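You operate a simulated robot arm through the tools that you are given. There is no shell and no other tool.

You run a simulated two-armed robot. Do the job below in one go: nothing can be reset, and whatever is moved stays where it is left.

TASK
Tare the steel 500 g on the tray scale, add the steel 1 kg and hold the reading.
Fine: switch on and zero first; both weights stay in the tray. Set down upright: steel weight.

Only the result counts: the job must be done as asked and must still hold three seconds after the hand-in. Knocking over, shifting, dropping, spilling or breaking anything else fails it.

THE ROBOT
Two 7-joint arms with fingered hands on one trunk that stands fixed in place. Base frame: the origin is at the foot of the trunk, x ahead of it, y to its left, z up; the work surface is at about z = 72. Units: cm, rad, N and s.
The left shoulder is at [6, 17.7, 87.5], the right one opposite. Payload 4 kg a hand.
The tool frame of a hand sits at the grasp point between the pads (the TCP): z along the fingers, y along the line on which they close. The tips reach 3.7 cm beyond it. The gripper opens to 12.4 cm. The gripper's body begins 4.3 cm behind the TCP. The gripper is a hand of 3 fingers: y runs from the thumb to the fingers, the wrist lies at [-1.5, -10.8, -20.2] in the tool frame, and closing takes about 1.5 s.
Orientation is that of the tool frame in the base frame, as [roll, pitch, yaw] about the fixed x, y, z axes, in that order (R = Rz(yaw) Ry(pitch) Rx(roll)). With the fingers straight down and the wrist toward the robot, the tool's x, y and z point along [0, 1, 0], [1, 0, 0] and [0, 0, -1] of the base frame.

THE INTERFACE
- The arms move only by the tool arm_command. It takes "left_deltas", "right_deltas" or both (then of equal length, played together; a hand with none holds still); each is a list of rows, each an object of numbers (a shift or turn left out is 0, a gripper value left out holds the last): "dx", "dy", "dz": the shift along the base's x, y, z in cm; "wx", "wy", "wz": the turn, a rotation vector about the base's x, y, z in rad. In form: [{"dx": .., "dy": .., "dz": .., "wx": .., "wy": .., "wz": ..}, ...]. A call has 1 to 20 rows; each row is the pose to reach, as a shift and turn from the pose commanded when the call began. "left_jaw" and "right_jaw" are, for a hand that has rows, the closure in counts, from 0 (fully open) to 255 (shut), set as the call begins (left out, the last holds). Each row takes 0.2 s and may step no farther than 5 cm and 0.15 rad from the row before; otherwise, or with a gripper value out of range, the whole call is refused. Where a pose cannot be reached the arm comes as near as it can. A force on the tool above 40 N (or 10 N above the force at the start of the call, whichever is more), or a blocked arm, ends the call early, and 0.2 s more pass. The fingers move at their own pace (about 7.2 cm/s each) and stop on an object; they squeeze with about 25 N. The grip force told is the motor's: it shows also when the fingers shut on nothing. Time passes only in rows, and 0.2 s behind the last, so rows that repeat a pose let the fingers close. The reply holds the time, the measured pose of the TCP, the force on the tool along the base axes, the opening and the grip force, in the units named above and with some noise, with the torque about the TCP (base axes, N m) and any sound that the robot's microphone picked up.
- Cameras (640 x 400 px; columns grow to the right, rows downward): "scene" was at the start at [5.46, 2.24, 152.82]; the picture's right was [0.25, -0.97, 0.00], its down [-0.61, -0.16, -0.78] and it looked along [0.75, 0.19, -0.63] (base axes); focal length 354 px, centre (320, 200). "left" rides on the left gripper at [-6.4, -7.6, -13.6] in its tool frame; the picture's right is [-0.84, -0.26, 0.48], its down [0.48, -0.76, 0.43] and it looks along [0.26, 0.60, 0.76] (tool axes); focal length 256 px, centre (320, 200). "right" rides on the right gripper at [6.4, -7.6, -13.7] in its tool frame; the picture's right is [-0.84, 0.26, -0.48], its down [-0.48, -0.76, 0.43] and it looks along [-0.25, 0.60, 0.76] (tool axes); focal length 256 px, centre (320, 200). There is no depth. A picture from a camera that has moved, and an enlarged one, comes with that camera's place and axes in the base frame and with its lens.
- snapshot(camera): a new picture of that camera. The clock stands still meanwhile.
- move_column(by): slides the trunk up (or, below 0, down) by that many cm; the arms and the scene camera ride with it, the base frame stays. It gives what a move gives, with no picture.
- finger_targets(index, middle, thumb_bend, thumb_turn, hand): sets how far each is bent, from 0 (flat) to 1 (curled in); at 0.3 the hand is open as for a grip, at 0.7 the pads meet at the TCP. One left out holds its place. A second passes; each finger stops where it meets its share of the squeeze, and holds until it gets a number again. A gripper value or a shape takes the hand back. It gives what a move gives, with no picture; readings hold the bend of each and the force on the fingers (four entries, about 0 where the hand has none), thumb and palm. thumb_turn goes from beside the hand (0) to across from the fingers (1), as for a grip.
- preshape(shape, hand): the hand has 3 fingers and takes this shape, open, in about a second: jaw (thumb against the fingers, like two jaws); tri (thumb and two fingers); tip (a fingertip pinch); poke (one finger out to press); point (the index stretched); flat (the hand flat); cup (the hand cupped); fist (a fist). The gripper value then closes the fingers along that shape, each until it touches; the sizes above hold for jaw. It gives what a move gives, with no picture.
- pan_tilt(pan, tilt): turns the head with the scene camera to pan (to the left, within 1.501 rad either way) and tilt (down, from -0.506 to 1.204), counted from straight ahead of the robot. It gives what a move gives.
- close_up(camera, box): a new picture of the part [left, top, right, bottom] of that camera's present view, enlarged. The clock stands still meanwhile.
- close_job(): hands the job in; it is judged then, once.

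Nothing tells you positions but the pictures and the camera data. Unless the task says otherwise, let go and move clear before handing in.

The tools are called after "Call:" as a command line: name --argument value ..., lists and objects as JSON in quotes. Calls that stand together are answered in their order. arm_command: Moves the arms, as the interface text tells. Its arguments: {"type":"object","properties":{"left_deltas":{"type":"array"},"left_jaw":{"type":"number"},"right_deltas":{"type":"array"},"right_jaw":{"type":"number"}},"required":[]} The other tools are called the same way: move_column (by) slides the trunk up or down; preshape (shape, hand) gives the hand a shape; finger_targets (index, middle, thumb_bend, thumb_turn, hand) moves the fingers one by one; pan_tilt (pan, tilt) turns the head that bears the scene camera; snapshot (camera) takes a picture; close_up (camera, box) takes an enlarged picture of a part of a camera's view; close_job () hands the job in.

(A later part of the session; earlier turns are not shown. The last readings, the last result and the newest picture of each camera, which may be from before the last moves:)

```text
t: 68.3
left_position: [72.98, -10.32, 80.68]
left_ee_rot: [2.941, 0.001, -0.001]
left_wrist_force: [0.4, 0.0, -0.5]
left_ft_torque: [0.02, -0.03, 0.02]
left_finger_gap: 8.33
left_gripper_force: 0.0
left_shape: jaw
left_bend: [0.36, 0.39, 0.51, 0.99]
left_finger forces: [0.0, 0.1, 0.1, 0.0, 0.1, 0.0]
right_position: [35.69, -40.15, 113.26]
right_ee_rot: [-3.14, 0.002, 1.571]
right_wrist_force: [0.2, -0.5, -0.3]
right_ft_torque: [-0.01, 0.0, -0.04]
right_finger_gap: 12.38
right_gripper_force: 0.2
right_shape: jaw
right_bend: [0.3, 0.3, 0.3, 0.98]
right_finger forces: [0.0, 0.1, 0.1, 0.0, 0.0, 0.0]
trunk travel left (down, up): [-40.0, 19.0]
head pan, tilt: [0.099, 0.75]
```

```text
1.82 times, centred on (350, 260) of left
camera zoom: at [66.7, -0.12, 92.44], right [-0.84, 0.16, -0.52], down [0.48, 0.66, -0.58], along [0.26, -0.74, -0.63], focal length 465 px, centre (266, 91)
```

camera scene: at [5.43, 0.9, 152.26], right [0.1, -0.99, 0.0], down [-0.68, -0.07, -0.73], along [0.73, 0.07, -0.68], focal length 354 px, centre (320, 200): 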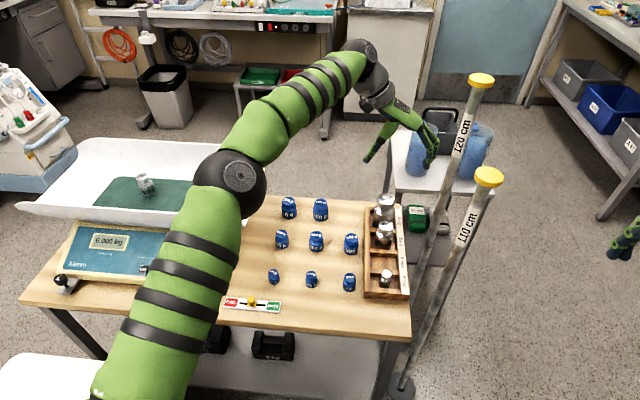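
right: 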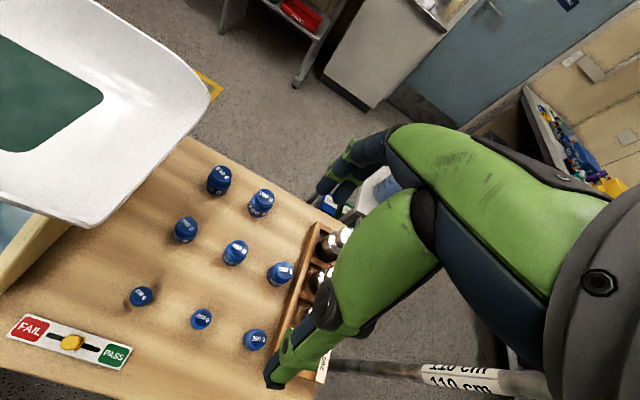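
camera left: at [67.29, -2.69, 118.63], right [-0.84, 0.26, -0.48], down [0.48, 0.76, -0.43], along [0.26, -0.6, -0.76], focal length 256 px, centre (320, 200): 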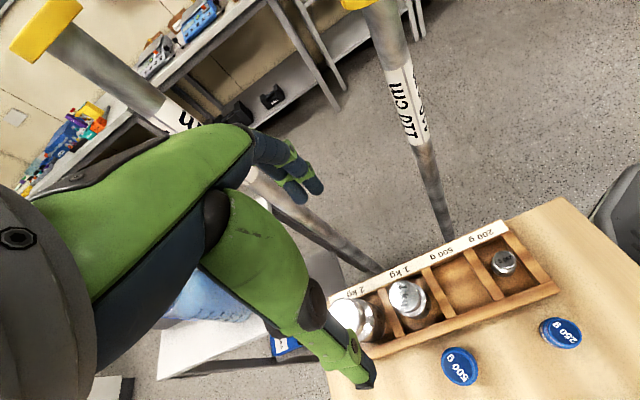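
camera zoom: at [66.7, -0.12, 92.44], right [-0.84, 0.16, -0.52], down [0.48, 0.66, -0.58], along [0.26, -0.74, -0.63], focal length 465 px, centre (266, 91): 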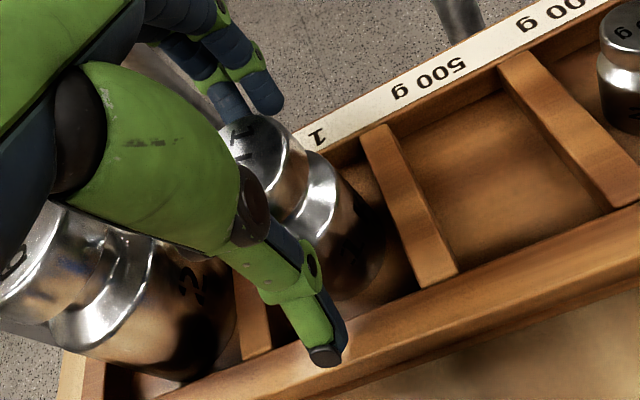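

Both sides are clear of the weight and above the rack walls. I close the grip on the 1 kg.

Call:
arm_command --left_deltas '[{}, {}, {}, {}, {}, {}, {}, {}]' --left_jaw 255

Call:
close_up --camera "scene" --box '[365, 195, 415, 255]'

Call:
close_up --camera "left" --box '[240, 150, 460, 370]'

```text
t: 70.1
left_position: [73.02, -10.2, 80.6]
left_ee_rot: [2.94, 0.0, 0.002]
left_wrist_force: [0.1, 1.2, 2.3]
left_ft_torque: [-0.15, -0.03, -0.01]
left_finger_gap: 4.95
left_gripper_force: 24.9
left_shape: jaw
left_bend: [0.51, 0.55, 0.56, 1.0]
left_finger forces: [16.4, 9.3, 0.0, 0.0, 27.4, 0.0]
right_position: [35.57, -40.16, 113.35]
right_ee_rot: [-3.141, -0.001, 1.57]
right_wrist_force: [0.9, -0.3, 1.0]
right_ft_torque: [0.0, 0.01, -0.02]
right_finger_gap: 12.41
right_gripper_force: 0.1
right_shape: jaw
right_bend: [0.3, 0.3, 0.3, 0.98]
right_finger forces: [0.0, 0.1, 0.0, 0.1, 0.0, 0.0]
trunk travel left (down, up): [-40.0, 19.0]
head pan, tilt: [0.099, 0.75]
```

```text
6.67 times, centred on (390, 225) of scene
camera zoom: at [5.42, 0.91, 152.26], right [0.1, -1.0, 0.0], down [-0.68, -0.07, -0.73], along [0.73, 0.07, -0.68], focal length 2361 px, centre (-147, 33)
```

zoom: 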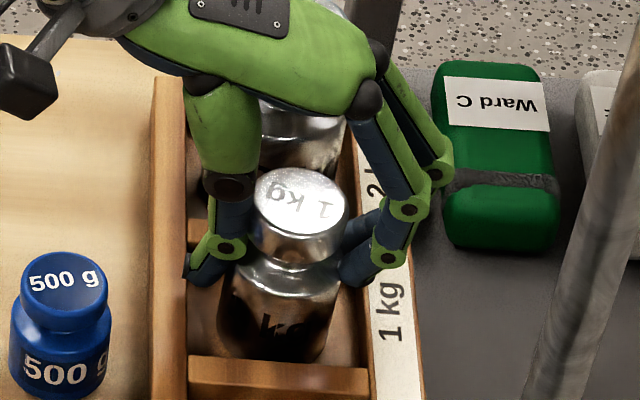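

```text
1.82 times, centred on (350, 260) of left
camera zoom: at [66.7, -0.12, 92.47], right [-0.84, 0.15, -0.52], down [0.48, 0.66, -0.58], along [0.26, -0.74, -0.63], focal length 465 px, centre (266, 91)
```

zoom: 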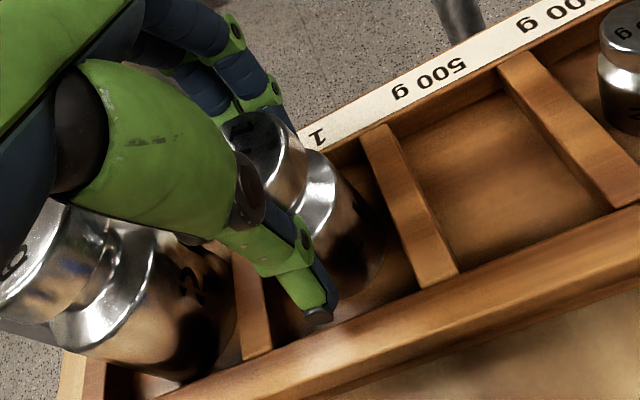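

The 1 kg is gripped at 25 N and stays upright. I'll lift it slowly.

Call:
arm_command --left_deltas '[{"dz": 0.4}, {"dz": 0.9}, {"dz": 1.5}, {"dz": 2.5}, {"dz": 4}, {"dz": 6}, {"dz": 6}]'

Call:
close_up --camera "scene" --box '[360, 165, 430, 245]'

Call:
close_up --camera "left" --box '[240, 150, 460, 370]'

```text
t: 71.7
left_position: [73.0, -10.24, 86.4]
left_ee_rot: [2.942, 0.003, 0.001]
left_wrist_force: [-0.7, 0.0, -9.5]
left_ft_torque: [0.05, 0.02, -0.01]
left_finger_gap: 4.43
left_gripper_force: 25.2
left_shape: jaw
left_bend: [0.54, 0.56, 0.57, 1.0]
left_finger forces: [22.2, 9.3, 0.0, 0.1, 20.1, 0.0]
right_position: [35.77, -40.17, 113.22]
right_ee_rot: [-3.141, -0.001, 1.57]
right_wrist_force: [0.8, 0.6, -0.5]
right_ft_torque: [-0.01, -0.05, -0.03]
right_finger_gap: 12.35
right_gripper_force: 0.0
right_shape: jaw
right_bend: [0.3, 0.3, 0.3, 0.98]
right_finger forces: [0.0, 0.0, 0.0, 0.0, 0.0, 0.0]
trunk travel left (down, up): [-40.0, 19.0]
head pan, tilt: [0.099, 0.75]
```

```text
5.00 times, centred on (395, 205) of scene
camera zoom: at [5.52, 0.88, 152.25], right [0.1, -1.0, 0.0], down [-0.68, -0.07, -0.73], along [0.73, 0.07, -0.68], focal length 1771 px, centre (-55, 175)
```

zoom: 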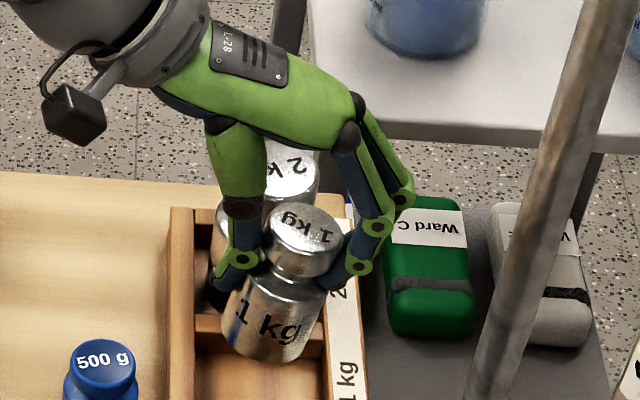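

```text
1.82 times, centred on (350, 260) of left
camera zoom: at [66.8, -0.16, 98.44], right [-0.84, 0.16, -0.52], down [0.48, 0.66, -0.58], along [0.26, -0.74, -0.63], focal length 465 px, centre (266, 91)
```

zoom: 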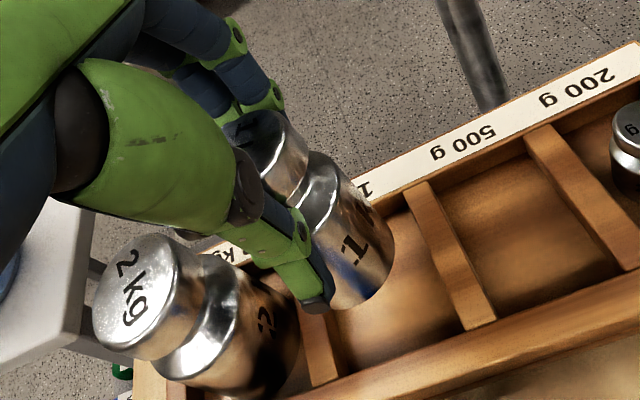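

The 1 kg is lifted (9.5 N), but it rotated a bit in the grip while lifting. I'll hold still briefly and check that it isn't slipping.

Call:
arm_command --left_deltas '[{}, {}, {}, {}, {}]'

Call:
close_up --camera "scene" --box '[360, 165, 430, 245]'

Call:
close_up --camera "left" --box '[310, 190, 410, 290]'

```text
t: 72.9
left_position: [73.1, -10.3, 86.53]
left_ee_rot: [2.942, 0.002, 0.0]
left_wrist_force: [0.5, 0.3, -10.3]
left_ft_torque: [0.03, -0.03, -0.02]
left_finger_gap: 4.5
left_gripper_force: 24.7
left_shape: jaw
left_bend: [0.54, 0.56, 0.57, 1.0]
left_finger forces: [22.0, 9.4, 0.1, 0.0, 20.1, 0.1]
right_position: [35.58, -40.23, 113.26]
right_ee_rot: [-3.141, 0.0, 1.57]
right_wrist_force: [0.0, 0.2, 0.1]
right_ft_torque: [0.01, 0.03, -0.03]
right_finger_gap: 12.36
right_gripper_force: 0.1
right_shape: jaw
right_bend: [0.3, 0.3, 0.3, 0.98]
right_finger forces: [0.0, 0.0, 0.0, 0.0, 0.1, 0.1]
trunk travel left (down, up): [-40.0, 19.0]
head pan, tilt: [0.099, 0.75]
```

```text
5.00 times, centred on (395, 205) of scene
camera zoom: at [5.51, 0.88, 152.25], right [0.1, -1.0, 0.0], down [-0.68, -0.07, -0.73], along [0.73, 0.07, -0.68], focal length 1771 px, centre (-55, 175)
```

zoom: 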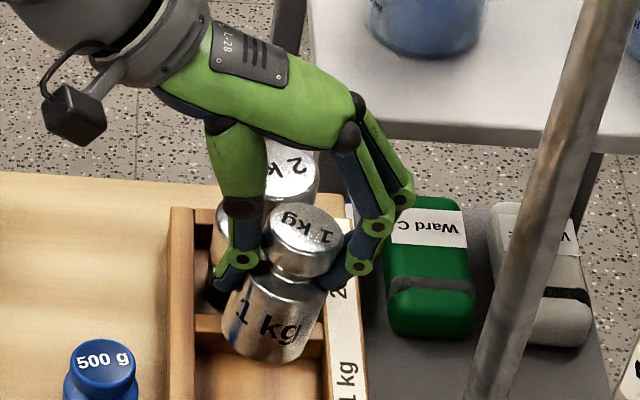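

```text
4.00 times, centred on (360, 240) of left
camera zoom: at [66.8, -0.17, 98.43], right [-0.84, 0.16, -0.52], down [0.48, 0.66, -0.58], along [0.26, -0.74, -0.63], focal length 1024 px, centre (160, 40)
```

zoom: 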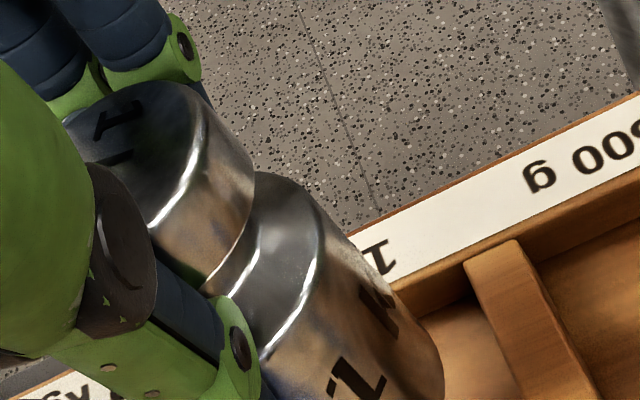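

The grip is stable. I'll raise it and tilt the hand a further 0.15 rad to bring the 1 kg upright, then measure.

Call:
arm_command --left_deltas '[{"dz": 3}, {"dz": 6}, {"dz": 9, "wx": -0.05}, {"dz": 12, "wx": -0.1}, {"dz": 14, "wx": -0.15}, {"dz": 14, "wx": -0.15}, {"dz": 14, "wx": -0.15}]'

Call:
close_up --camera "scene" --box '[375, 125, 435, 205]'

Call:
close_up --camera "left" --box '[310, 190, 430, 310]'

```text
t: 74.5
left_position: [73.06, -10.32, 100.38]
left_ee_rot: [2.793, 0.002, 0.0]
left_wrist_force: [-0.7, 0.1, -9.9]
left_ft_torque: [0.08, -0.02, 0.01]
left_finger_gap: 4.47
left_gripper_force: 25.2
left_shape: jaw
left_bend: [0.54, 0.56, 0.57, 1.0]
left_finger forces: [20.9, 9.0, 0.1, 0.1, 21.2, 0.0]
right_position: [35.73, -40.16, 113.32]
right_ee_rot: [3.141, 0.001, 1.571]
right_wrist_force: [-0.9, 1.1, -0.5]
right_ft_torque: [0.01, 0.02, 0.0]
right_finger_gap: 12.38
right_gripper_force: 0.0
right_shape: jaw
right_bend: [0.3, 0.3, 0.3, 0.98]
right_finger forces: [0.1, 0.0, 0.0, 0.0, 0.0, 0.1]
trunk travel left (down, up): [-40.0, 19.0]
head pan, tilt: [0.099, 0.75]
```

```text
5.00 times, centred on (405, 165) of scene
camera zoom: at [5.51, 0.88, 152.25], right [0.1, -1.0, 0.0], down [-0.68, -0.07, -0.73], along [0.73, 0.07, -0.68], focal length 1771 px, centre (-105, 375)
```

zoom: 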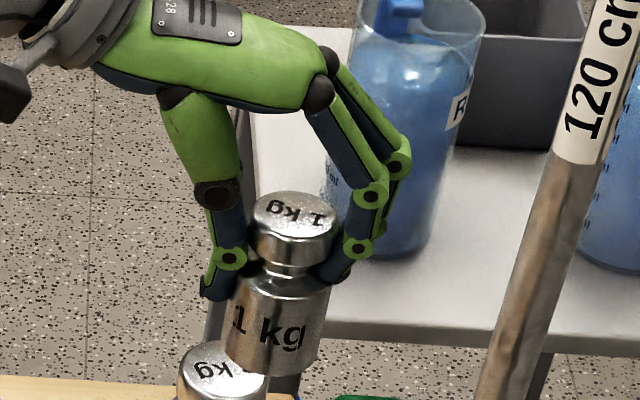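

```text
3.33 times, centred on (370, 250) of left
camera zoom: at [66.92, 1.52, 110.66], right [-0.84, 0.08, -0.54], down [0.48, 0.57, -0.67], along [0.26, -0.82, -0.51], focal length 853 px, centre (153, 33)
```

zoom: 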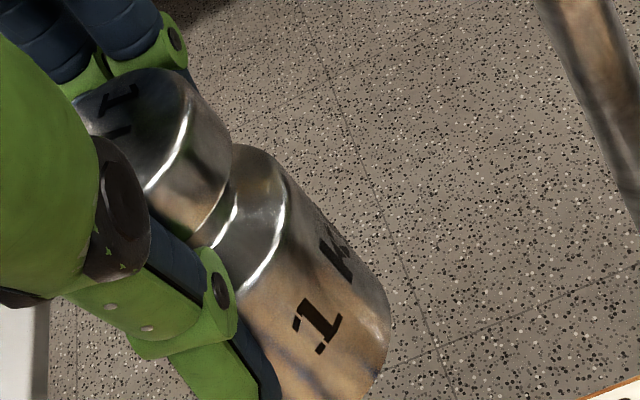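

The 1 kg hangs upright now, with its base about 7.3 cm below the TCP. I'll raise it to z ≈ 110 and carry it to the tray beside the 500 g, turning the hand back on the way.

Call:
arm_command --left_deltas '[{"dz": 3}, {"dz": 6.5}, {"dz": 9.5}]'

Call:
arm_command --left_deltas '[{"dy": 2.5}, {"dy": 6}, {"dy": 10, "wz": 0.1}, {"dy": 14, "wz": 0.22}, {"dy": 18, "wz": 0.34}, {"dy": 22, "wz": 0.46}, {"dy": 26, "wz": 0.58}, {"dy": 30, "wz": 0.7}, {"dy": 34, "wz": 0.82}, {"dy": 38, "wz": 0.94}, {"dy": 42, "wz": 1.06}, {"dy": 46, "wz": 1.18}, {"dy": 50, "wz": 1.3}, {"dy": 53, "wz": 1.42}, {"dy": 55, "wz": 1.52}, {"dy": 56, "wz": 1.57}, {"dy": 56, "wz": 1.57}, {"dy": 56, "wz": 1.57}]'

Call:
pan_tilt --pan 0.5 --tilt 0.65

Call:
snapshot --camera "scene"

Call:
snapshot --camera "left"

```text
t: 75.3
left_position: [72.89, -10.15, 109.84]
left_ee_rot: [2.794, 0.002, -0.001]
left_wrist_force: [-0.1, -0.2, -10.0]
left_ft_torque: [0.11, -0.06, -0.01]
left_finger_gap: 4.49
left_gripper_force: 25.2
left_shape: jaw
left_bend: [0.54, 0.56, 0.57, 1.0]
left_finger forces: [20.3, 9.0, 0.0, 0.0, 21.2, 0.0]
right_position: [35.65, -40.25, 113.27]
right_ee_rot: [-3.141, 0.0, 1.57]
right_wrist_force: [0.6, 0.1, -0.9]
right_ft_torque: [0.01, 0.01, 0.0]
right_finger_gap: 12.36
right_gripper_force: 0.1
right_shape: jaw
right_bend: [0.3, 0.3, 0.3, 0.98]
right_finger forces: [0.0, 0.0, 0.1, 0.0, 0.0, 0.1]
trunk travel left (down, up): [-40.0, 19.0]
head pan, tilt: [0.099, 0.75]
```

```text
t: 79.1
left_position: [73.05, 45.91, 109.93]
left_ee_rot: [2.791, 0.002, 1.571]
left_wrist_force: [-0.1, 1.1, -10.3]
left_ft_torque: [0.02, 0.08, 0.03]
left_finger_gap: 4.46
left_gripper_force: 25.1
left_shape: jaw
left_bend: [0.54, 0.56, 0.57, 1.0]
left_finger forces: [18.1, 8.5, 0.0, 0.0, 21.0, 0.0]
right_position: [35.69, -40.1, 113.24]
right_ee_rot: [3.141, 0.001, 1.571]
right_wrist_force: [0.2, -1.0, 0.0]
right_ft_torque: [0.01, 0.0, -0.02]
right_finger_gap: 12.35
right_gripper_force: 0.1
right_shape: jaw
right_bend: [0.3, 0.3, 0.3, 0.98]
right_finger forces: [0.0, 0.0, 0.0, 0.0, 0.1, 0.0]
trunk travel left (down, up): [-40.0, 19.0]
head pan, tilt: [0.099, 0.75]
```

```text
t: 80.0
left_position: [73.04, 45.85, 110.03]
left_ee_rot: [2.794, 0.003, 1.57]
left_wrist_force: [-0.5, 0.2, -10.5]
left_ft_torque: [0.06, 0.07, 0.01]
left_finger_gap: 4.45
left_gripper_force: 25.6
left_shape: jaw
left_bend: [0.54, 0.56, 0.57, 1.0]
left_finger forces: [18.2, 8.5, 0.0, 0.1, 20.9, 0.0]
right_position: [35.71, -40.14, 113.08]
right_ee_rot: [-3.14, -0.001, 1.571]
right_wrist_force: [-0.2, 0.7, -0.2]
right_ft_torque: [-0.03, 0.02, 0.01]
right_finger_gap: 12.39
right_gripper_force: 0.0
right_shape: jaw
right_bend: [0.3, 0.3, 0.3, 0.98]
right_finger forces: [0.1, 0.1, 0.0, 0.0, 0.0, 0.1]
trunk travel left (down, up): [-40.0, 19.0]
head pan, tilt: [0.499, 0.649]
```

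```text
taken
camera scene: at [4.89, 4.28, 153.11], right [0.48, -0.88, 0.0], down [-0.53, -0.29, -0.8], along [0.7, 0.38, -0.61], focal length 354 px, centre (320, 200)
```

scene: 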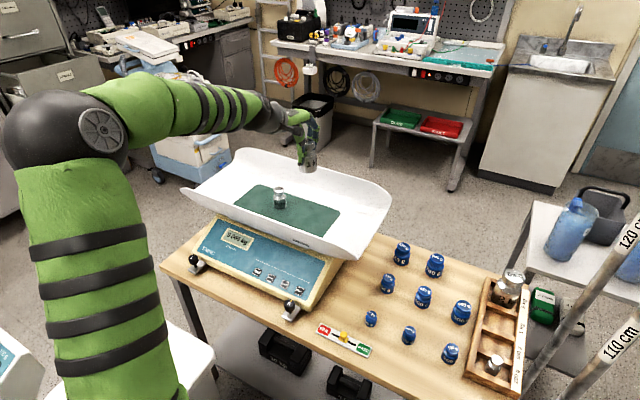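

```text
taken
camera left: at [61.24, 39.56, 120.21], right [-0.08, -0.84, -0.54], down [-0.57, 0.48, -0.67], along [0.82, 0.25, -0.51], focal length 256 px, centre (320, 200)
```

left: 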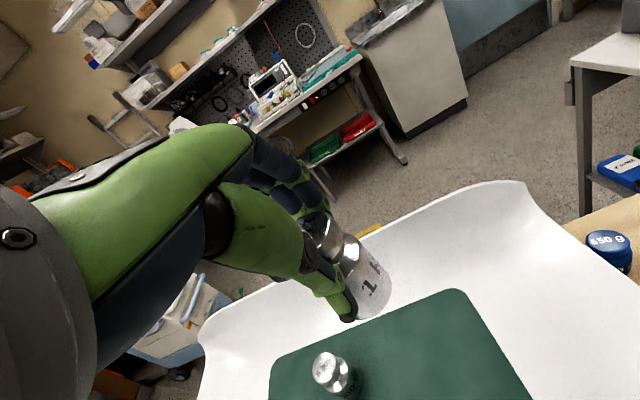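

The 1 kg is over the right part of the mat, about 10 cm from the 500 g, and the scale still shows the tared value. I'll lower it to about 1.5 cm above the mat.

Call:
arm_command --left_deltas '[{"dz": -4}, {"dz": -8}, {"dz": -11.5}, {"dz": -13.5}, {"dz": -14.5}, {"dz": -14.5}]'

Call:
close_up --camera "scene" --box '[200, 130, 400, 280]'

Call:
close_up --camera "left" --box '[240, 170, 440, 360]'

```text
t: 81.3
left_position: [72.86, 45.91, 95.38]
left_ee_rot: [2.794, 0.002, 1.571]
left_wrist_force: [0.4, -0.2, -9.5]
left_ft_torque: [0.04, 0.12, -0.01]
left_finger_gap: 4.45
left_gripper_force: 25.0
left_shape: jaw
left_bend: [0.54, 0.57, 0.57, 1.0]
left_finger forces: [17.4, 8.3, 0.0, 0.0, 20.8, 0.0]
right_position: [35.64, -40.08, 113.27]
right_ee_rot: [3.141, 0.0, 1.569]
right_wrist_force: [0.5, -0.2, -1.2]
right_ft_torque: [0.02, 0.02, 0.01]
right_finger_gap: 12.38
right_gripper_force: 0.0
right_shape: jaw
right_bend: [0.3, 0.3, 0.3, 0.98]
right_finger forces: [0.0, 0.0, 0.0, 0.0, 0.1, 0.1]
trunk travel left (down, up): [-40.0, 19.0]
head pan, tilt: [0.499, 0.649]
```

```text
2.67 times, centred on (300, 205) of scene
camera zoom: at [4.88, 4.29, 153.11], right [0.48, -0.88, 0.0], down [-0.53, -0.29, -0.8], along [0.7, 0.38, -0.61], focal length 944 px, centre (373, 187)
```

zoom: 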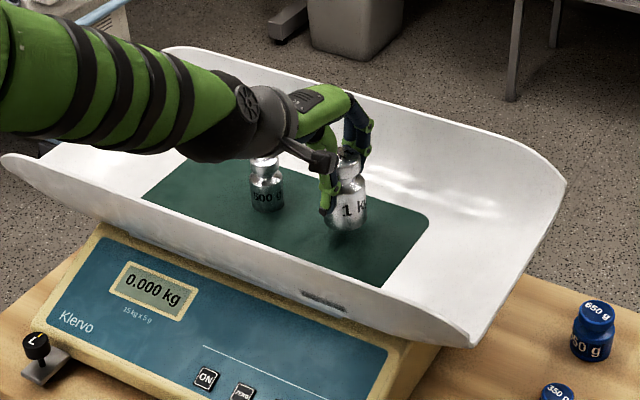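

```text
2.11 times, centred on (340, 265) of left
camera zoom: at [61.16, 39.52, 105.58], right [-0.08, -0.84, -0.54], down [-0.57, 0.48, -0.67], along [0.82, 0.25, -0.51], focal length 539 px, centre (278, 63)
```

zoom: 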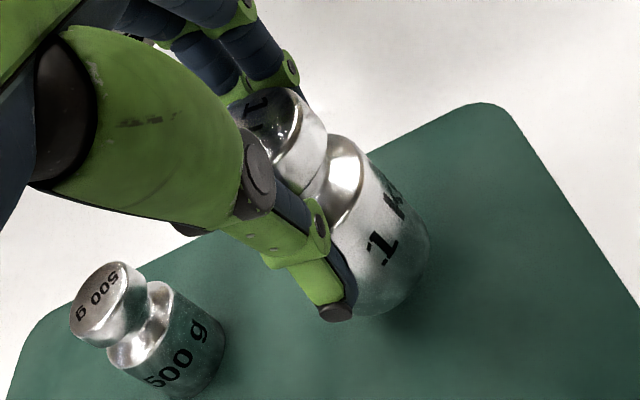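

The 1 kg looks upright above the mat and the display reads 0.000 kg. I'll lower gently toward contact.

Call:
arm_command --left_deltas '[{"dz": -0.4}, {"dz": -0.8}, {"dz": -1.1}]'

Call:
close_up --camera "scene" --box '[230, 150, 340, 250]'

```text
t: 82.2
left_position: [73.01, 45.71, 94.22]
left_ee_rot: [2.794, 0.001, 1.571]
left_wrist_force: [-0.5, 0.1, -9.8]
left_ft_torque: [0.07, 0.09, -0.01]
left_finger_gap: 4.44
left_gripper_force: 24.9
left_shape: jaw
left_bend: [0.54, 0.57, 0.57, 1.0]
left_finger forces: [17.4, 8.4, 0.0, 0.0, 20.8, 0.0]
right_position: [35.74, -40.06, 113.28]
right_ee_rot: [3.142, 0.0, 1.571]
right_wrist_force: [0.2, 0.0, -0.3]
right_ft_torque: [-0.05, 0.02, 0.02]
right_finger_gap: 12.36
right_gripper_force: 0.1
right_shape: jaw
right_bend: [0.3, 0.3, 0.3, 0.98]
right_finger forces: [0.1, 0.0, 0.1, 0.0, 0.0, 0.0]
trunk travel left (down, up): [-40.0, 19.0]
head pan, tilt: [0.499, 0.649]
```

```text
4.00 times, centred on (285, 200) of scene
camera zoom: at [4.89, 4.29, 153.11], right [0.48, -0.88, 0.0], down [-0.53, -0.29, -0.8], along [0.7, 0.38, -0.61], focal length 1417 px, centre (460, 200)
```

zoom: 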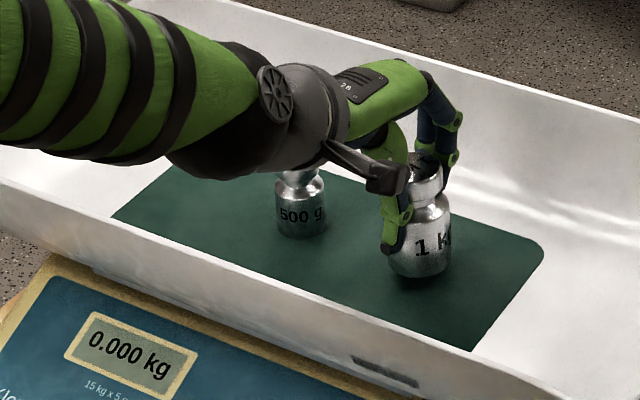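

Still above the mat. I continue down in small steps.

Call:
arm_command --left_deltas '[{"dz": -0.2}, {"dz": -0.4}, {"dz": -0.6}]'

Call:
close_up --camera "scene" --box '[230, 150, 340, 250]'

```text
t: 83.0
left_position: [73.1, 45.92, 93.73]
left_ee_rot: [2.793, 0.0, 1.572]
left_wrist_force: [-1.3, 0.4, -8.9]
left_ft_torque: [0.06, 0.08, -0.02]
left_finger_gap: 4.44
left_gripper_force: 25.2
left_shape: jaw
left_bend: [0.54, 0.57, 0.57, 1.0]
left_finger forces: [17.4, 8.2, 0.0, 0.1, 20.7, 0.0]
right_position: [35.75, -40.1, 113.21]
right_ee_rot: [-3.141, 0.0, 1.571]
right_wrist_force: [-0.1, 0.0, -0.8]
right_ft_torque: [-0.01, -0.05, 0.02]
right_finger_gap: 12.38
right_gripper_force: 0.1
right_shape: jaw
right_bend: [0.3, 0.3, 0.3, 0.98]
right_finger forces: [0.1, 0.0, 0.0, 0.0, 0.0, 0.1]
trunk travel left (down, up): [-40.0, 19.0]
head pan, tilt: [0.499, 0.649]
```

```text
4.00 times, centred on (285, 200) of scene
camera zoom: at [4.89, 4.29, 153.11], right [0.48, -0.88, 0.0], down [-0.53, -0.29, -0.8], along [0.7, 0.38, -0.61], focal length 1417 px, centre (460, 200)
```

zoom: 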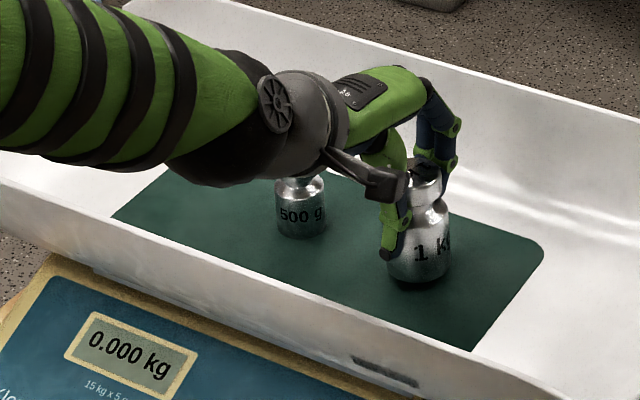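

No contact yet; the reading is still 0.000 kg. I keep lowering by a few millimetres.

Call:
arm_command --left_deltas '[{"dz": -0.2}, {"dz": -0.4}]'

Call:
close_up --camera "scene" --box '[230, 150, 340, 250]'

```text
t: 83.5
left_position: [73.03, 45.85, 93.24]
left_ee_rot: [2.792, 0.002, 1.573]
left_wrist_force: [1.2, -0.1, -9.5]
left_ft_torque: [0.04, 0.13, 0.03]
left_finger_gap: 4.46
left_gripper_force: 24.5
left_shape: jaw
left_bend: [0.54, 0.57, 0.57, 1.0]
left_finger forces: [17.3, 8.3, 0.0, 0.1, 20.6, 0.0]
right_position: [35.64, -40.08, 113.2]
right_ee_rot: [-3.141, 0.0, 1.57]
right_wrist_force: [0.0, 1.4, 0.4]
right_ft_torque: [0.02, 0.01, 0.01]
right_finger_gap: 12.37
right_gripper_force: 0.2
right_shape: jaw
right_bend: [0.3, 0.3, 0.3, 0.98]
right_finger forces: [0.0, 0.0, 0.0, 0.0, 0.0, 0.1]
trunk travel left (down, up): [-40.0, 19.0]
head pan, tilt: [0.499, 0.649]
```

```text
4.00 times, centred on (285, 200) of scene
camera zoom: at [4.89, 4.29, 153.11], right [0.48, -0.88, 0.0], down [-0.53, -0.29, -0.8], along [0.7, 0.38, -0.61], focal length 1417 px, centre (460, 200)
```

zoom: 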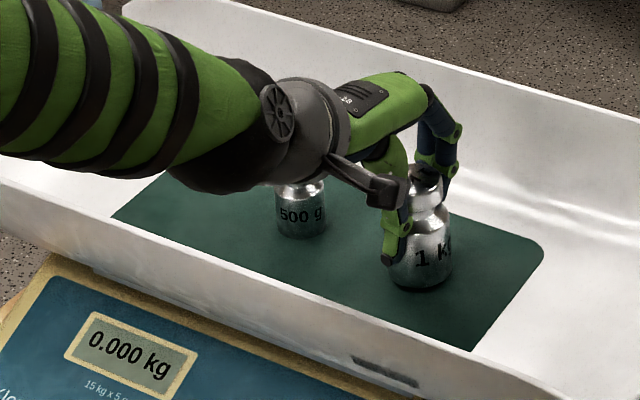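

Still no load on the scale. Another few millimetres down.

Call:
arm_command --left_deltas '[{"dz": -0.2}, {"dz": -0.35}]'

Call:
close_up --camera "scene" --box '[230, 150, 340, 250]'

```text
t: 84.2
left_position: [72.92, 45.84, 92.95]
left_ee_rot: [2.794, 0.002, 1.57]
left_wrist_force: [0.6, -0.3, -9.6]
left_ft_torque: [0.01, 0.08, 0.0]
left_finger_gap: 4.47
left_gripper_force: 24.8
left_shape: jaw
left_bend: [0.54, 0.57, 0.57, 1.0]
left_finger forces: [17.3, 8.3, 0.0, 0.0, 20.9, 0.0]
right_position: [35.79, -40.1, 113.31]
right_ee_rot: [-3.141, -0.001, 1.571]
right_wrist_force: [-0.2, -0.5, -0.7]
right_ft_torque: [-0.02, -0.01, 0.04]
right_finger_gap: 12.38
right_gripper_force: 0.0
right_shape: jaw
right_bend: [0.3, 0.3, 0.3, 0.98]
right_finger forces: [0.0, 0.0, 0.0, 0.1, 0.1, 0.0]
trunk travel left (down, up): [-40.0, 19.0]
head pan, tilt: [0.499, 0.649]
```

```text
4.00 times, centred on (285, 200) of scene
camera zoom: at [4.88, 4.29, 153.11], right [0.48, -0.88, 0.0], down [-0.53, -0.29, -0.8], along [0.7, 0.38, -0.61], focal length 1417 px, centre (460, 200)
```

zoom: 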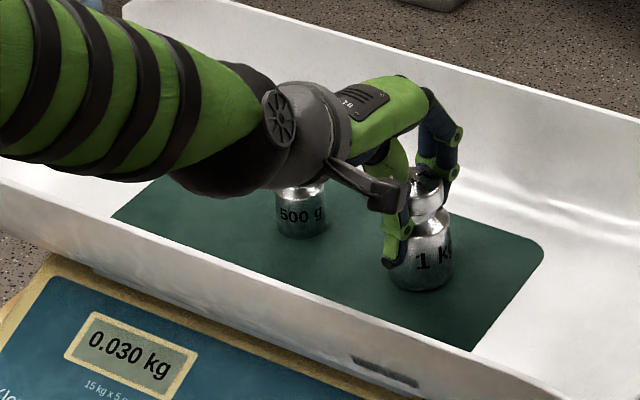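

The weight just touches (0.030 kg). I'll lower a little more until most of the load is on the tray.

Call:
arm_command --left_deltas '[{"dz": -0.12}, {"dz": -0.22}]'

Call:
close_up --camera "scene" --box '[230, 150, 340, 250]'

Call:
close_up --camera "left" --box '[240, 170, 440, 360]'

```text
t: 84.8
left_position: [73.06, 45.74, 92.91]
left_ee_rot: [2.79, 0.0, 1.574]
left_wrist_force: [0.4, -0.5, -4.6]
left_ft_torque: [0.07, 0.02, -0.03]
left_finger_gap: 4.44
left_gripper_force: 24.9
left_shape: jaw
left_bend: [0.54, 0.56, 0.57, 1.0]
left_finger forces: [17.6, 9.8, 0.0, 0.0, 21.5, 0.0]
right_position: [35.67, -40.12, 113.3]
right_ee_rot: [-3.141, 0.0, 1.572]
right_wrist_force: [0.1, 0.3, 0.3]
right_ft_torque: [0.02, -0.01, 0.04]
right_finger_gap: 12.35
right_gripper_force: 0.0
right_shape: jaw
right_bend: [0.3, 0.3, 0.3, 0.98]
right_finger forces: [0.0, 0.1, 0.0, 0.1, 0.1, 0.0]
trunk travel left (down, up): [-40.0, 19.0]
head pan, tilt: [0.499, 0.649]
```

```text
4.00 times, centred on (285, 200) of scene
camera zoom: at [4.84, 4.25, 153.13], right [0.48, -0.88, 0.0], down [-0.53, -0.29, -0.8], along [0.7, 0.38, -0.6], focal length 1417 px, centre (460, 200)
```

zoom: 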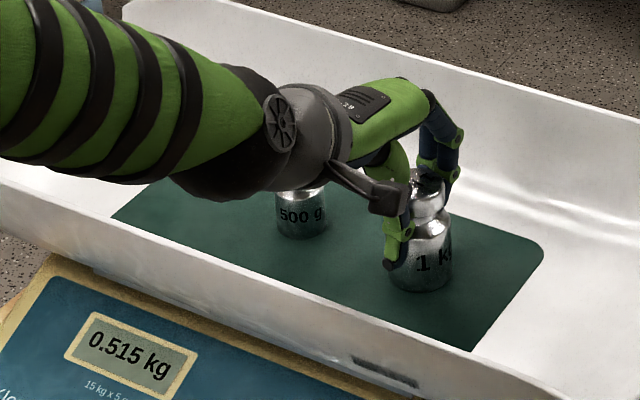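

```text
2.11 times, centred on (340, 265) of left
camera zoom: at [61.23, 39.33, 103.11], right [-0.08, -0.84, -0.54], down [-0.56, 0.48, -0.67], along [0.82, 0.25, -0.51], focal length 539 px, centre (278, 63)
```

zoom: 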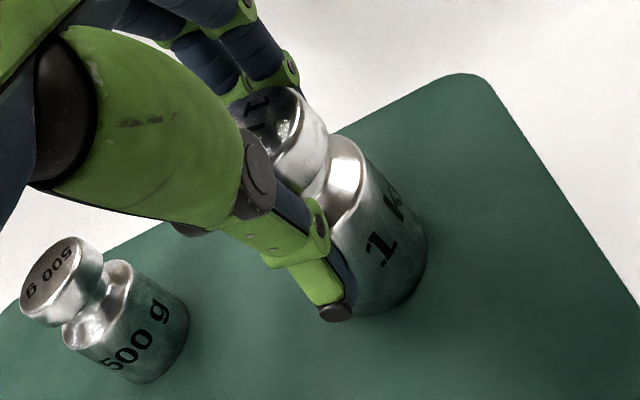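

Half the load rests on the tray. I'll lower another millimetre or so and then open the fingers.

Call:
arm_command --left_deltas '[{"dz": -0.1}, {"dz": -0.18}]'

Call:
arm_command --left_deltas '[{}, {}, {}, {}, {}]' --left_jaw 70

Call:
close_up --camera "scene" --box '[230, 150, 340, 250]'

Call:
close_up --camera "left" --box '[240, 170, 440, 360]'

```text
t: 85.3
left_position: [72.92, 45.7, 92.76]
left_ee_rot: [2.789, 0.0, 1.57]
left_wrist_force: [-0.6, -2.5, 3.0]
left_ft_torque: [0.02, -0.13, -0.05]
left_finger_gap: 4.48
left_gripper_force: 25.0
left_shape: jaw
left_bend: [0.54, 0.56, 0.57, 1.0]
left_finger forces: [17.9, 12.2, 0.0, 0.0, 22.2, 0.0]
right_position: [35.54, -40.25, 113.35]
right_ee_rot: [-3.141, -0.001, 1.571]
right_wrist_force: [0.0, 0.0, -0.2]
right_ft_torque: [-0.03, -0.01, 0.02]
right_finger_gap: 12.37
right_gripper_force: 0.1
right_shape: jaw
right_bend: [0.3, 0.3, 0.3, 0.98]
right_finger forces: [0.1, 0.1, 0.0, 0.0, 0.1, 0.0]
trunk travel left (down, up): [-40.0, 19.0]
head pan, tilt: [0.499, 0.649]
```

```text
t: 86.5
left_position: [72.91, 45.63, 92.76]
left_ee_rot: [2.791, 0.001, 1.571]
left_wrist_force: [-0.4, -0.2, 0.1]
left_ft_torque: [-0.02, -0.04, 0.0]
left_finger_gap: 8.96
left_gripper_force: 0.1
left_shape: jaw
left_bend: [0.34, 0.37, 0.49, 0.99]
left_finger forces: [0.1, 0.0, 0.0, 0.1, 0.0, 0.0]
right_position: [35.65, -40.15, 113.24]
right_ee_rot: [-3.141, -0.001, 1.571]
right_wrist_force: [-1.3, 0.1, -0.1]
right_ft_torque: [0.0, 0.04, 0.02]
right_finger_gap: 12.37
right_gripper_force: 0.1
right_shape: jaw
right_bend: [0.3, 0.3, 0.3, 0.98]
right_finger forces: [0.0, 0.0, 0.0, 0.0, 0.0, 0.0]
trunk travel left (down, up): [-40.0, 19.0]
head pan, tilt: [0.499, 0.649]
```

```text
4.00 times, centred on (285, 200) of scene
camera zoom: at [4.8, 4.24, 153.12], right [0.48, -0.88, 0.0], down [-0.53, -0.29, -0.8], along [0.7, 0.38, -0.6], focal length 1417 px, centre (460, 200)
```

zoom: 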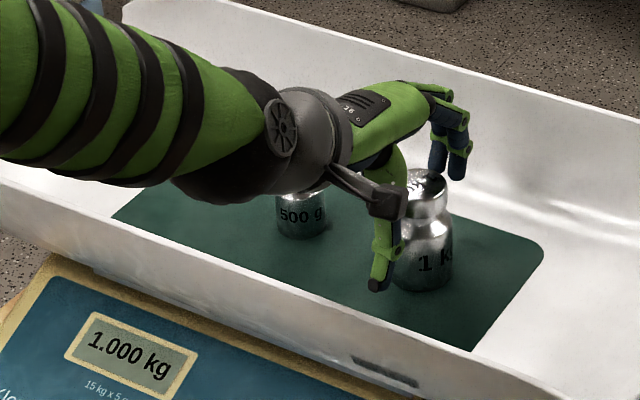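

```text
2.11 times, centred on (340, 265) of left
camera zoom: at [61.21, 39.3, 102.88], right [-0.08, -0.84, -0.54], down [-0.56, 0.48, -0.67], along [0.82, 0.25, -0.51], focal length 539 px, centre (278, 63)
```

zoom: 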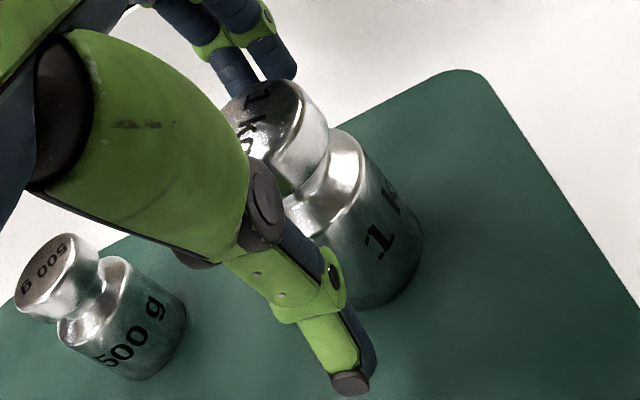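

The display shows 1.000 kg and both weights stand upright. I'll withdraw the hand along its own tilted axis, so that neither thumb nor fingers touch the weight.

Call:
arm_command --left_deltas '[{"dx": -0.4}, {"dx": -0.8, "dz": 1.0}, {"dx": -1.5, "dz": 3}, {"dx": -2.5, "dz": 6}, {"dx": -3.6, "dz": 9}, {"dx": -5, "dz": 13}, {"dx": -6, "dz": 16}, {"dx": -6, "dz": 16}]'

Call:
close_up --camera "scene" --box '[200, 130, 360, 260]'

Call:
snapshot --camera "left"

```text
t: 88.3
left_position: [66.94, 45.54, 108.89]
left_ee_rot: [2.793, 0.001, 1.57]
left_wrist_force: [-0.3, -0.4, 0.6]
left_ft_torque: [-0.01, 0.02, 0.01]
left_finger_gap: 8.98
left_gripper_force: 0.0
left_shape: jaw
left_bend: [0.34, 0.37, 0.49, 0.99]
left_finger forces: [0.0, 0.0, 0.1, 0.0, 0.0, 0.1]
right_position: [35.75, -40.06, 113.32]
right_ee_rot: [-3.141, 0.0, 1.57]
right_wrist_force: [0.1, 0.6, -0.8]
right_ft_torque: [0.01, -0.02, -0.02]
right_finger_gap: 12.37
right_gripper_force: 0.1
right_shape: jaw
right_bend: [0.3, 0.3, 0.3, 0.98]
right_finger forces: [0.0, 0.0, 0.0, 0.0, 0.0, 0.1]
trunk travel left (down, up): [-40.0, 19.0]
head pan, tilt: [0.499, 0.649]
```

```text
3.08 times, centred on (280, 195) of scene
camera zoom: at [4.81, 4.24, 153.12], right [0.48, -0.88, 0.0], down [-0.53, -0.29, -0.8], along [0.7, 0.38, -0.6], focal length 1090 px, centre (443, 215)
```

zoom: 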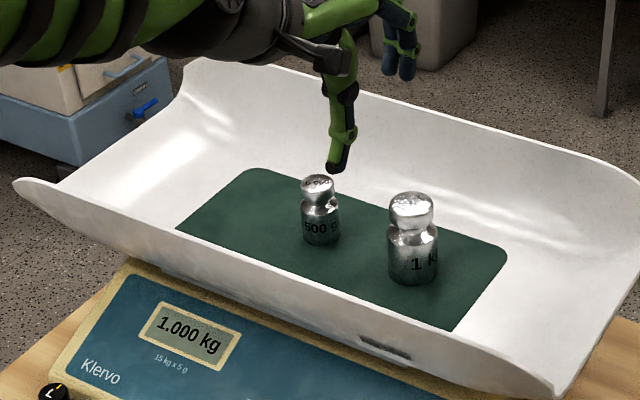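

```text
taken
camera left: at [55.23, 39.19, 119.15], right [-0.08, -0.84, -0.54], down [-0.57, 0.48, -0.67], along [0.82, 0.25, -0.51], focal length 256 px, centre (320, 200)
```

left: 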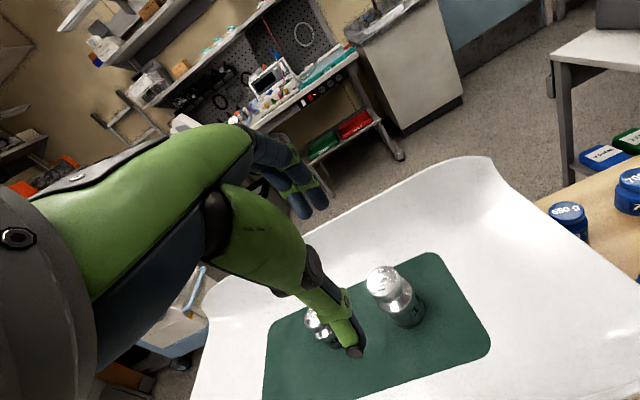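

Both weights stand upright and the display shows a steady 1.000 kg. Now I'll move back in front of the scale, level the hand, and shape the index finger for HOLD.

Call:
arm_command --left_deltas '[{"dx": -3, "dy": -0.5}, {"dx": -7, "dy": -1.5, "wy": 0.1}, {"dx": -11, "dy": -3, "wy": 0.2}, {"dx": -15, "dy": -4.5, "wy": 0.3}, {"dx": -18, "dy": -6, "wy": 0.35}, {"dx": -20, "dy": -7.2, "wy": 0.35}, {"dx": -20, "dy": -7.2, "wy": 0.35}]'

Call:
finger_targets --hand "left" --index 0.45 --middle 1.0 --thumb_bend 0.0 --thumb_turn 1.0

Call:
finger_targets --hand "left" --index 0.42 --middle 1.0 --thumb_bend 1.0 --thumb_turn 0.9

Call:
snapshot --camera "scene"

```text
t: 90.0
left_position: [46.99, 38.67, 108.97]
left_ee_rot: [3.141, 0.001, 1.572]
left_wrist_force: [-0.3, -0.9, -0.9]
left_ft_torque: [0.0, 0.01, 0.0]
left_finger_gap: 9.0
left_gripper_force: 0.0
left_shape: jaw
left_bend: [0.34, 0.37, 0.49, 0.99]
left_finger forces: [0.0, 0.0, 0.0, 0.1, 0.0, 0.1]
right_position: [35.52, -40.08, 113.34]
right_ee_rot: [-3.141, 0.0, 1.571]
right_wrist_force: [0.2, 0.2, -0.8]
right_ft_torque: [0.02, -0.02, 0.02]
right_finger_gap: 12.37
right_gripper_force: 0.2
right_shape: jaw
right_bend: [0.3, 0.3, 0.3, 0.98]
right_finger forces: [0.0, 0.1, 0.0, 0.0, 0.1, 0.0]
trunk travel left (down, up): [-40.0, 19.0]
head pan, tilt: [0.499, 0.649]
```

```text
t: 91.0
left_position: [47.06, 38.61, 108.85]
left_ee_rot: [-3.14, 0.0, 1.572]
left_wrist_force: [0.1, 0.7, -0.1]
left_ft_torque: [-0.01, -0.02, 0.01]
left_finger_gap: 9.03
left_gripper_force: 0.2
left_shape: fingers
left_bend: [0.45, 1.0, 0.0, 0.95]
left_finger forces: [0.1, 0.1, 0.0, 0.0, 0.0, 0.0]
right_position: [35.65, -40.11, 113.35]
right_ee_rot: [3.141, 0.002, 1.572]
right_wrist_force: [-0.3, 0.8, 0.0]
right_ft_torque: [0.02, -0.02, 0.02]
right_finger_gap: 12.37
right_gripper_force: 0.1
right_shape: jaw
right_bend: [0.3, 0.3, 0.3, 0.98]
right_finger forces: [0.0, 0.1, 0.0, 0.0, 0.0, 0.1]
trunk travel left (down, up): [-40.0, 19.0]
head pan, tilt: [0.499, 0.649]
```

```text
t: 92.0
left_position: [47.1, 38.51, 108.9]
left_ee_rot: [3.141, -0.001, 1.571]
left_wrist_force: [-0.5, 0.5, 0.7]
left_ft_torque: [-0.03, 0.03, 0.01]
left_finger_gap: 0.97
left_gripper_force: 0.0
left_shape: fingers
left_bend: [0.39, 1.0, 0.97, 0.92]
left_finger forces: [0.0, 0.1, 0.0, 0.0, 0.0, 0.2]
right_position: [35.63, -40.09, 113.27]
right_ee_rot: [3.141, -0.002, 1.572]
right_wrist_force: [0.3, -0.1, -0.4]
right_ft_torque: [0.01, 0.02, -0.02]
right_finger_gap: 12.36
right_gripper_force: 0.1
right_shape: jaw
right_bend: [0.3, 0.3, 0.3, 0.98]
right_finger forces: [0.0, 0.0, 0.1, 0.0, 0.0, 0.1]
trunk travel left (down, up): [-40.0, 19.0]
head pan, tilt: [0.499, 0.649]
```

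```text
taken
camera scene: at [4.79, 4.23, 153.12], right [0.48, -0.88, 0.0], down [-0.53, -0.29, -0.8], along [0.7, 0.38, -0.6], focal length 354 px, centre (320, 200)
```

scene: 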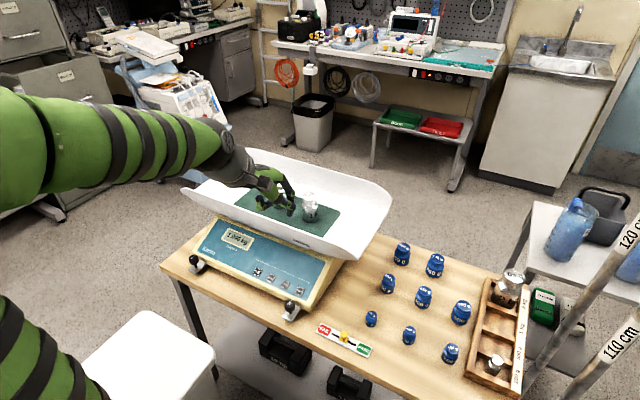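

The finger is shaped. I'll descend to about 3 cm above the HOLD key and check the clearance to the R knob just in front of it.

Call:
arm_command --left_deltas '[{"dx": 1, "dz": -4}, {"dx": 1.9, "dy": -0.2, "dz": -8.5}, {"dx": 1.9, "dy": -0.2, "dz": -13}, {"dx": 1.9, "dy": -0.2, "dz": -17.5}, {"dx": 1.9, "dy": -0.2, "dz": -21.5}, {"dx": 1.9, "dy": -0.2, "dz": -24}, {"dx": 1.9, "dy": -0.2, "dz": -24.4}, {"dx": 1.9, "dy": -0.2, "dz": -24.4}]'

Call:
close_up --camera "left" --box '[240, 140, 440, 280]'

Call:
close_up --camera "scene" --box '[220, 220, 340, 330]'

```text
t: 93.8
left_position: [48.93, 38.36, 84.08]
left_ee_rot: [-3.141, -0.001, 1.57]
left_wrist_force: [0.1, -0.5, -0.1]
left_ft_torque: [0.0, 0.01, 0.0]
left_finger_gap: 0.98
left_gripper_force: 0.1
left_shape: fingers
left_bend: [0.39, 1.0, 0.97, 0.92]
left_finger forces: [0.0, 0.0, 0.1, 0.1, 0.1, 0.0]
left hand out of reach, approached as far as the arm can: row 4
right_position: [35.78, -40.19, 113.22]
right_ee_rot: [3.142, 0.0, 1.57]
right_wrist_force: [-0.7, 0.0, -0.6]
right_ft_torque: [0.01, -0.02, -0.01]
right_finger_gap: 12.38
right_gripper_force: 0.1
right_shape: jaw
right_bend: [0.3, 0.3, 0.3, 0.98]
right_finger forces: [0.0, 0.0, 0.0, 0.0, 0.0, 0.0]
trunk travel left (down, up): [-40.0, 19.0]
head pan, tilt: [0.499, 0.649]
```

```text
2.86 times, centred on (340, 210) of left
camera zoom: at [41.39, 32.15, 97.71], right [-0.26, -0.84, -0.48], down [-0.76, 0.48, -0.43], along [0.6, 0.25, -0.76], focal length 731 px, centre (263, 171)
```

zoom: 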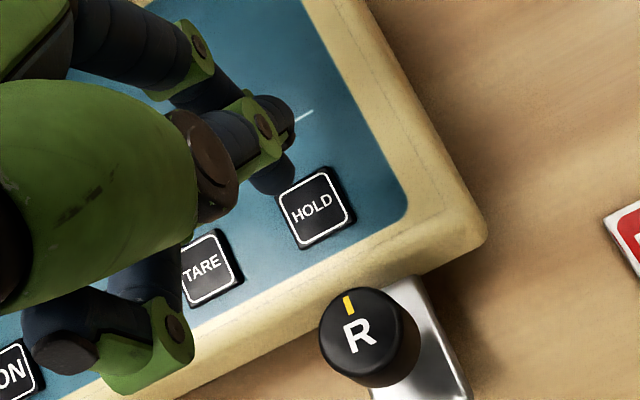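

```text
3.64 times, centred on (280, 275) of scene
camera zoom: at [4.81, 4.26, 153.12], right [0.48, -0.88, 0.0], down [-0.53, -0.29, -0.8], along [0.7, 0.38, -0.6], focal length 1288 px, centre (466, -73)
```

zoom: 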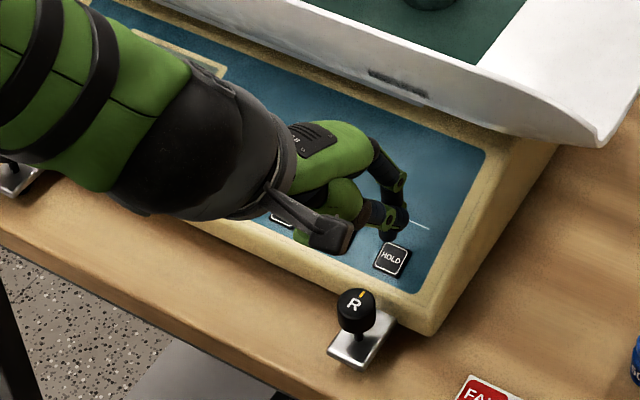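

No part of the hand is over the R knob and the tip lines up with HOLD. I'll lower to just above the key and verify.

Call:
arm_command --left_deltas '[{"dz": -1}, {"dz": -1.9}, {"dz": -1.9}]'

Call:
close_up --camera "left" --box '[260, 140, 420, 240]'

Call:
close_up --camera "scene" --box '[210, 190, 340, 310]'

```text
t: 94.5
left_position: [48.76, 38.4, 82.26]
left_ee_rot: [-3.141, 0.0, 1.572]
left_wrist_force: [-0.1, -0.6, 0.1]
left_ft_torque: [0.01, -0.02, -0.03]
left_finger_gap: 0.98
left_gripper_force: 0.1
left_shape: fingers
left_bend: [0.39, 1.0, 0.97, 0.92]
left_finger forces: [0.0, 0.1, 0.0, 0.1, 0.1, 0.1]
right_position: [35.72, -40.15, 113.25]
right_ee_rot: [3.142, 0.001, 1.571]
right_wrist_force: [-0.7, -0.6, -0.2]
right_ft_torque: [0.02, -0.02, 0.01]
right_finger_gap: 12.39
right_gripper_force: 0.0
right_shape: jaw
right_bend: [0.3, 0.3, 0.3, 0.98]
right_finger forces: [0.0, 0.0, 0.0, 0.0, 0.0, 0.1]
trunk travel left (down, up): [-40.0, 19.0]
head pan, tilt: [0.499, 0.649]
```

```text
4.00 times, centred on (340, 190) of left
camera zoom: at [41.27, 31.99, 95.91], right [-0.26, -0.84, -0.48], down [-0.76, 0.48, -0.43], along [0.6, 0.26, -0.76], focal length 1024 px, centre (240, 240)
```

zoom: 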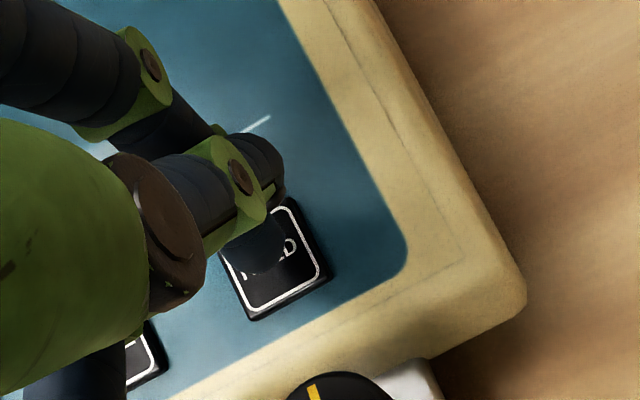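

```text
3.33 times, centred on (275, 250) of scene
camera zoom: at [4.8, 4.23, 153.12], right [0.48, -0.88, 0.0], down [-0.53, -0.29, -0.8], along [0.7, 0.38, -0.6], focal length 1181 px, centre (470, 33)
```

zoom: 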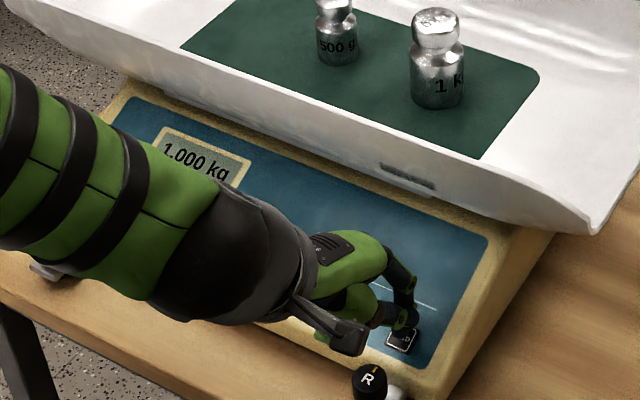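

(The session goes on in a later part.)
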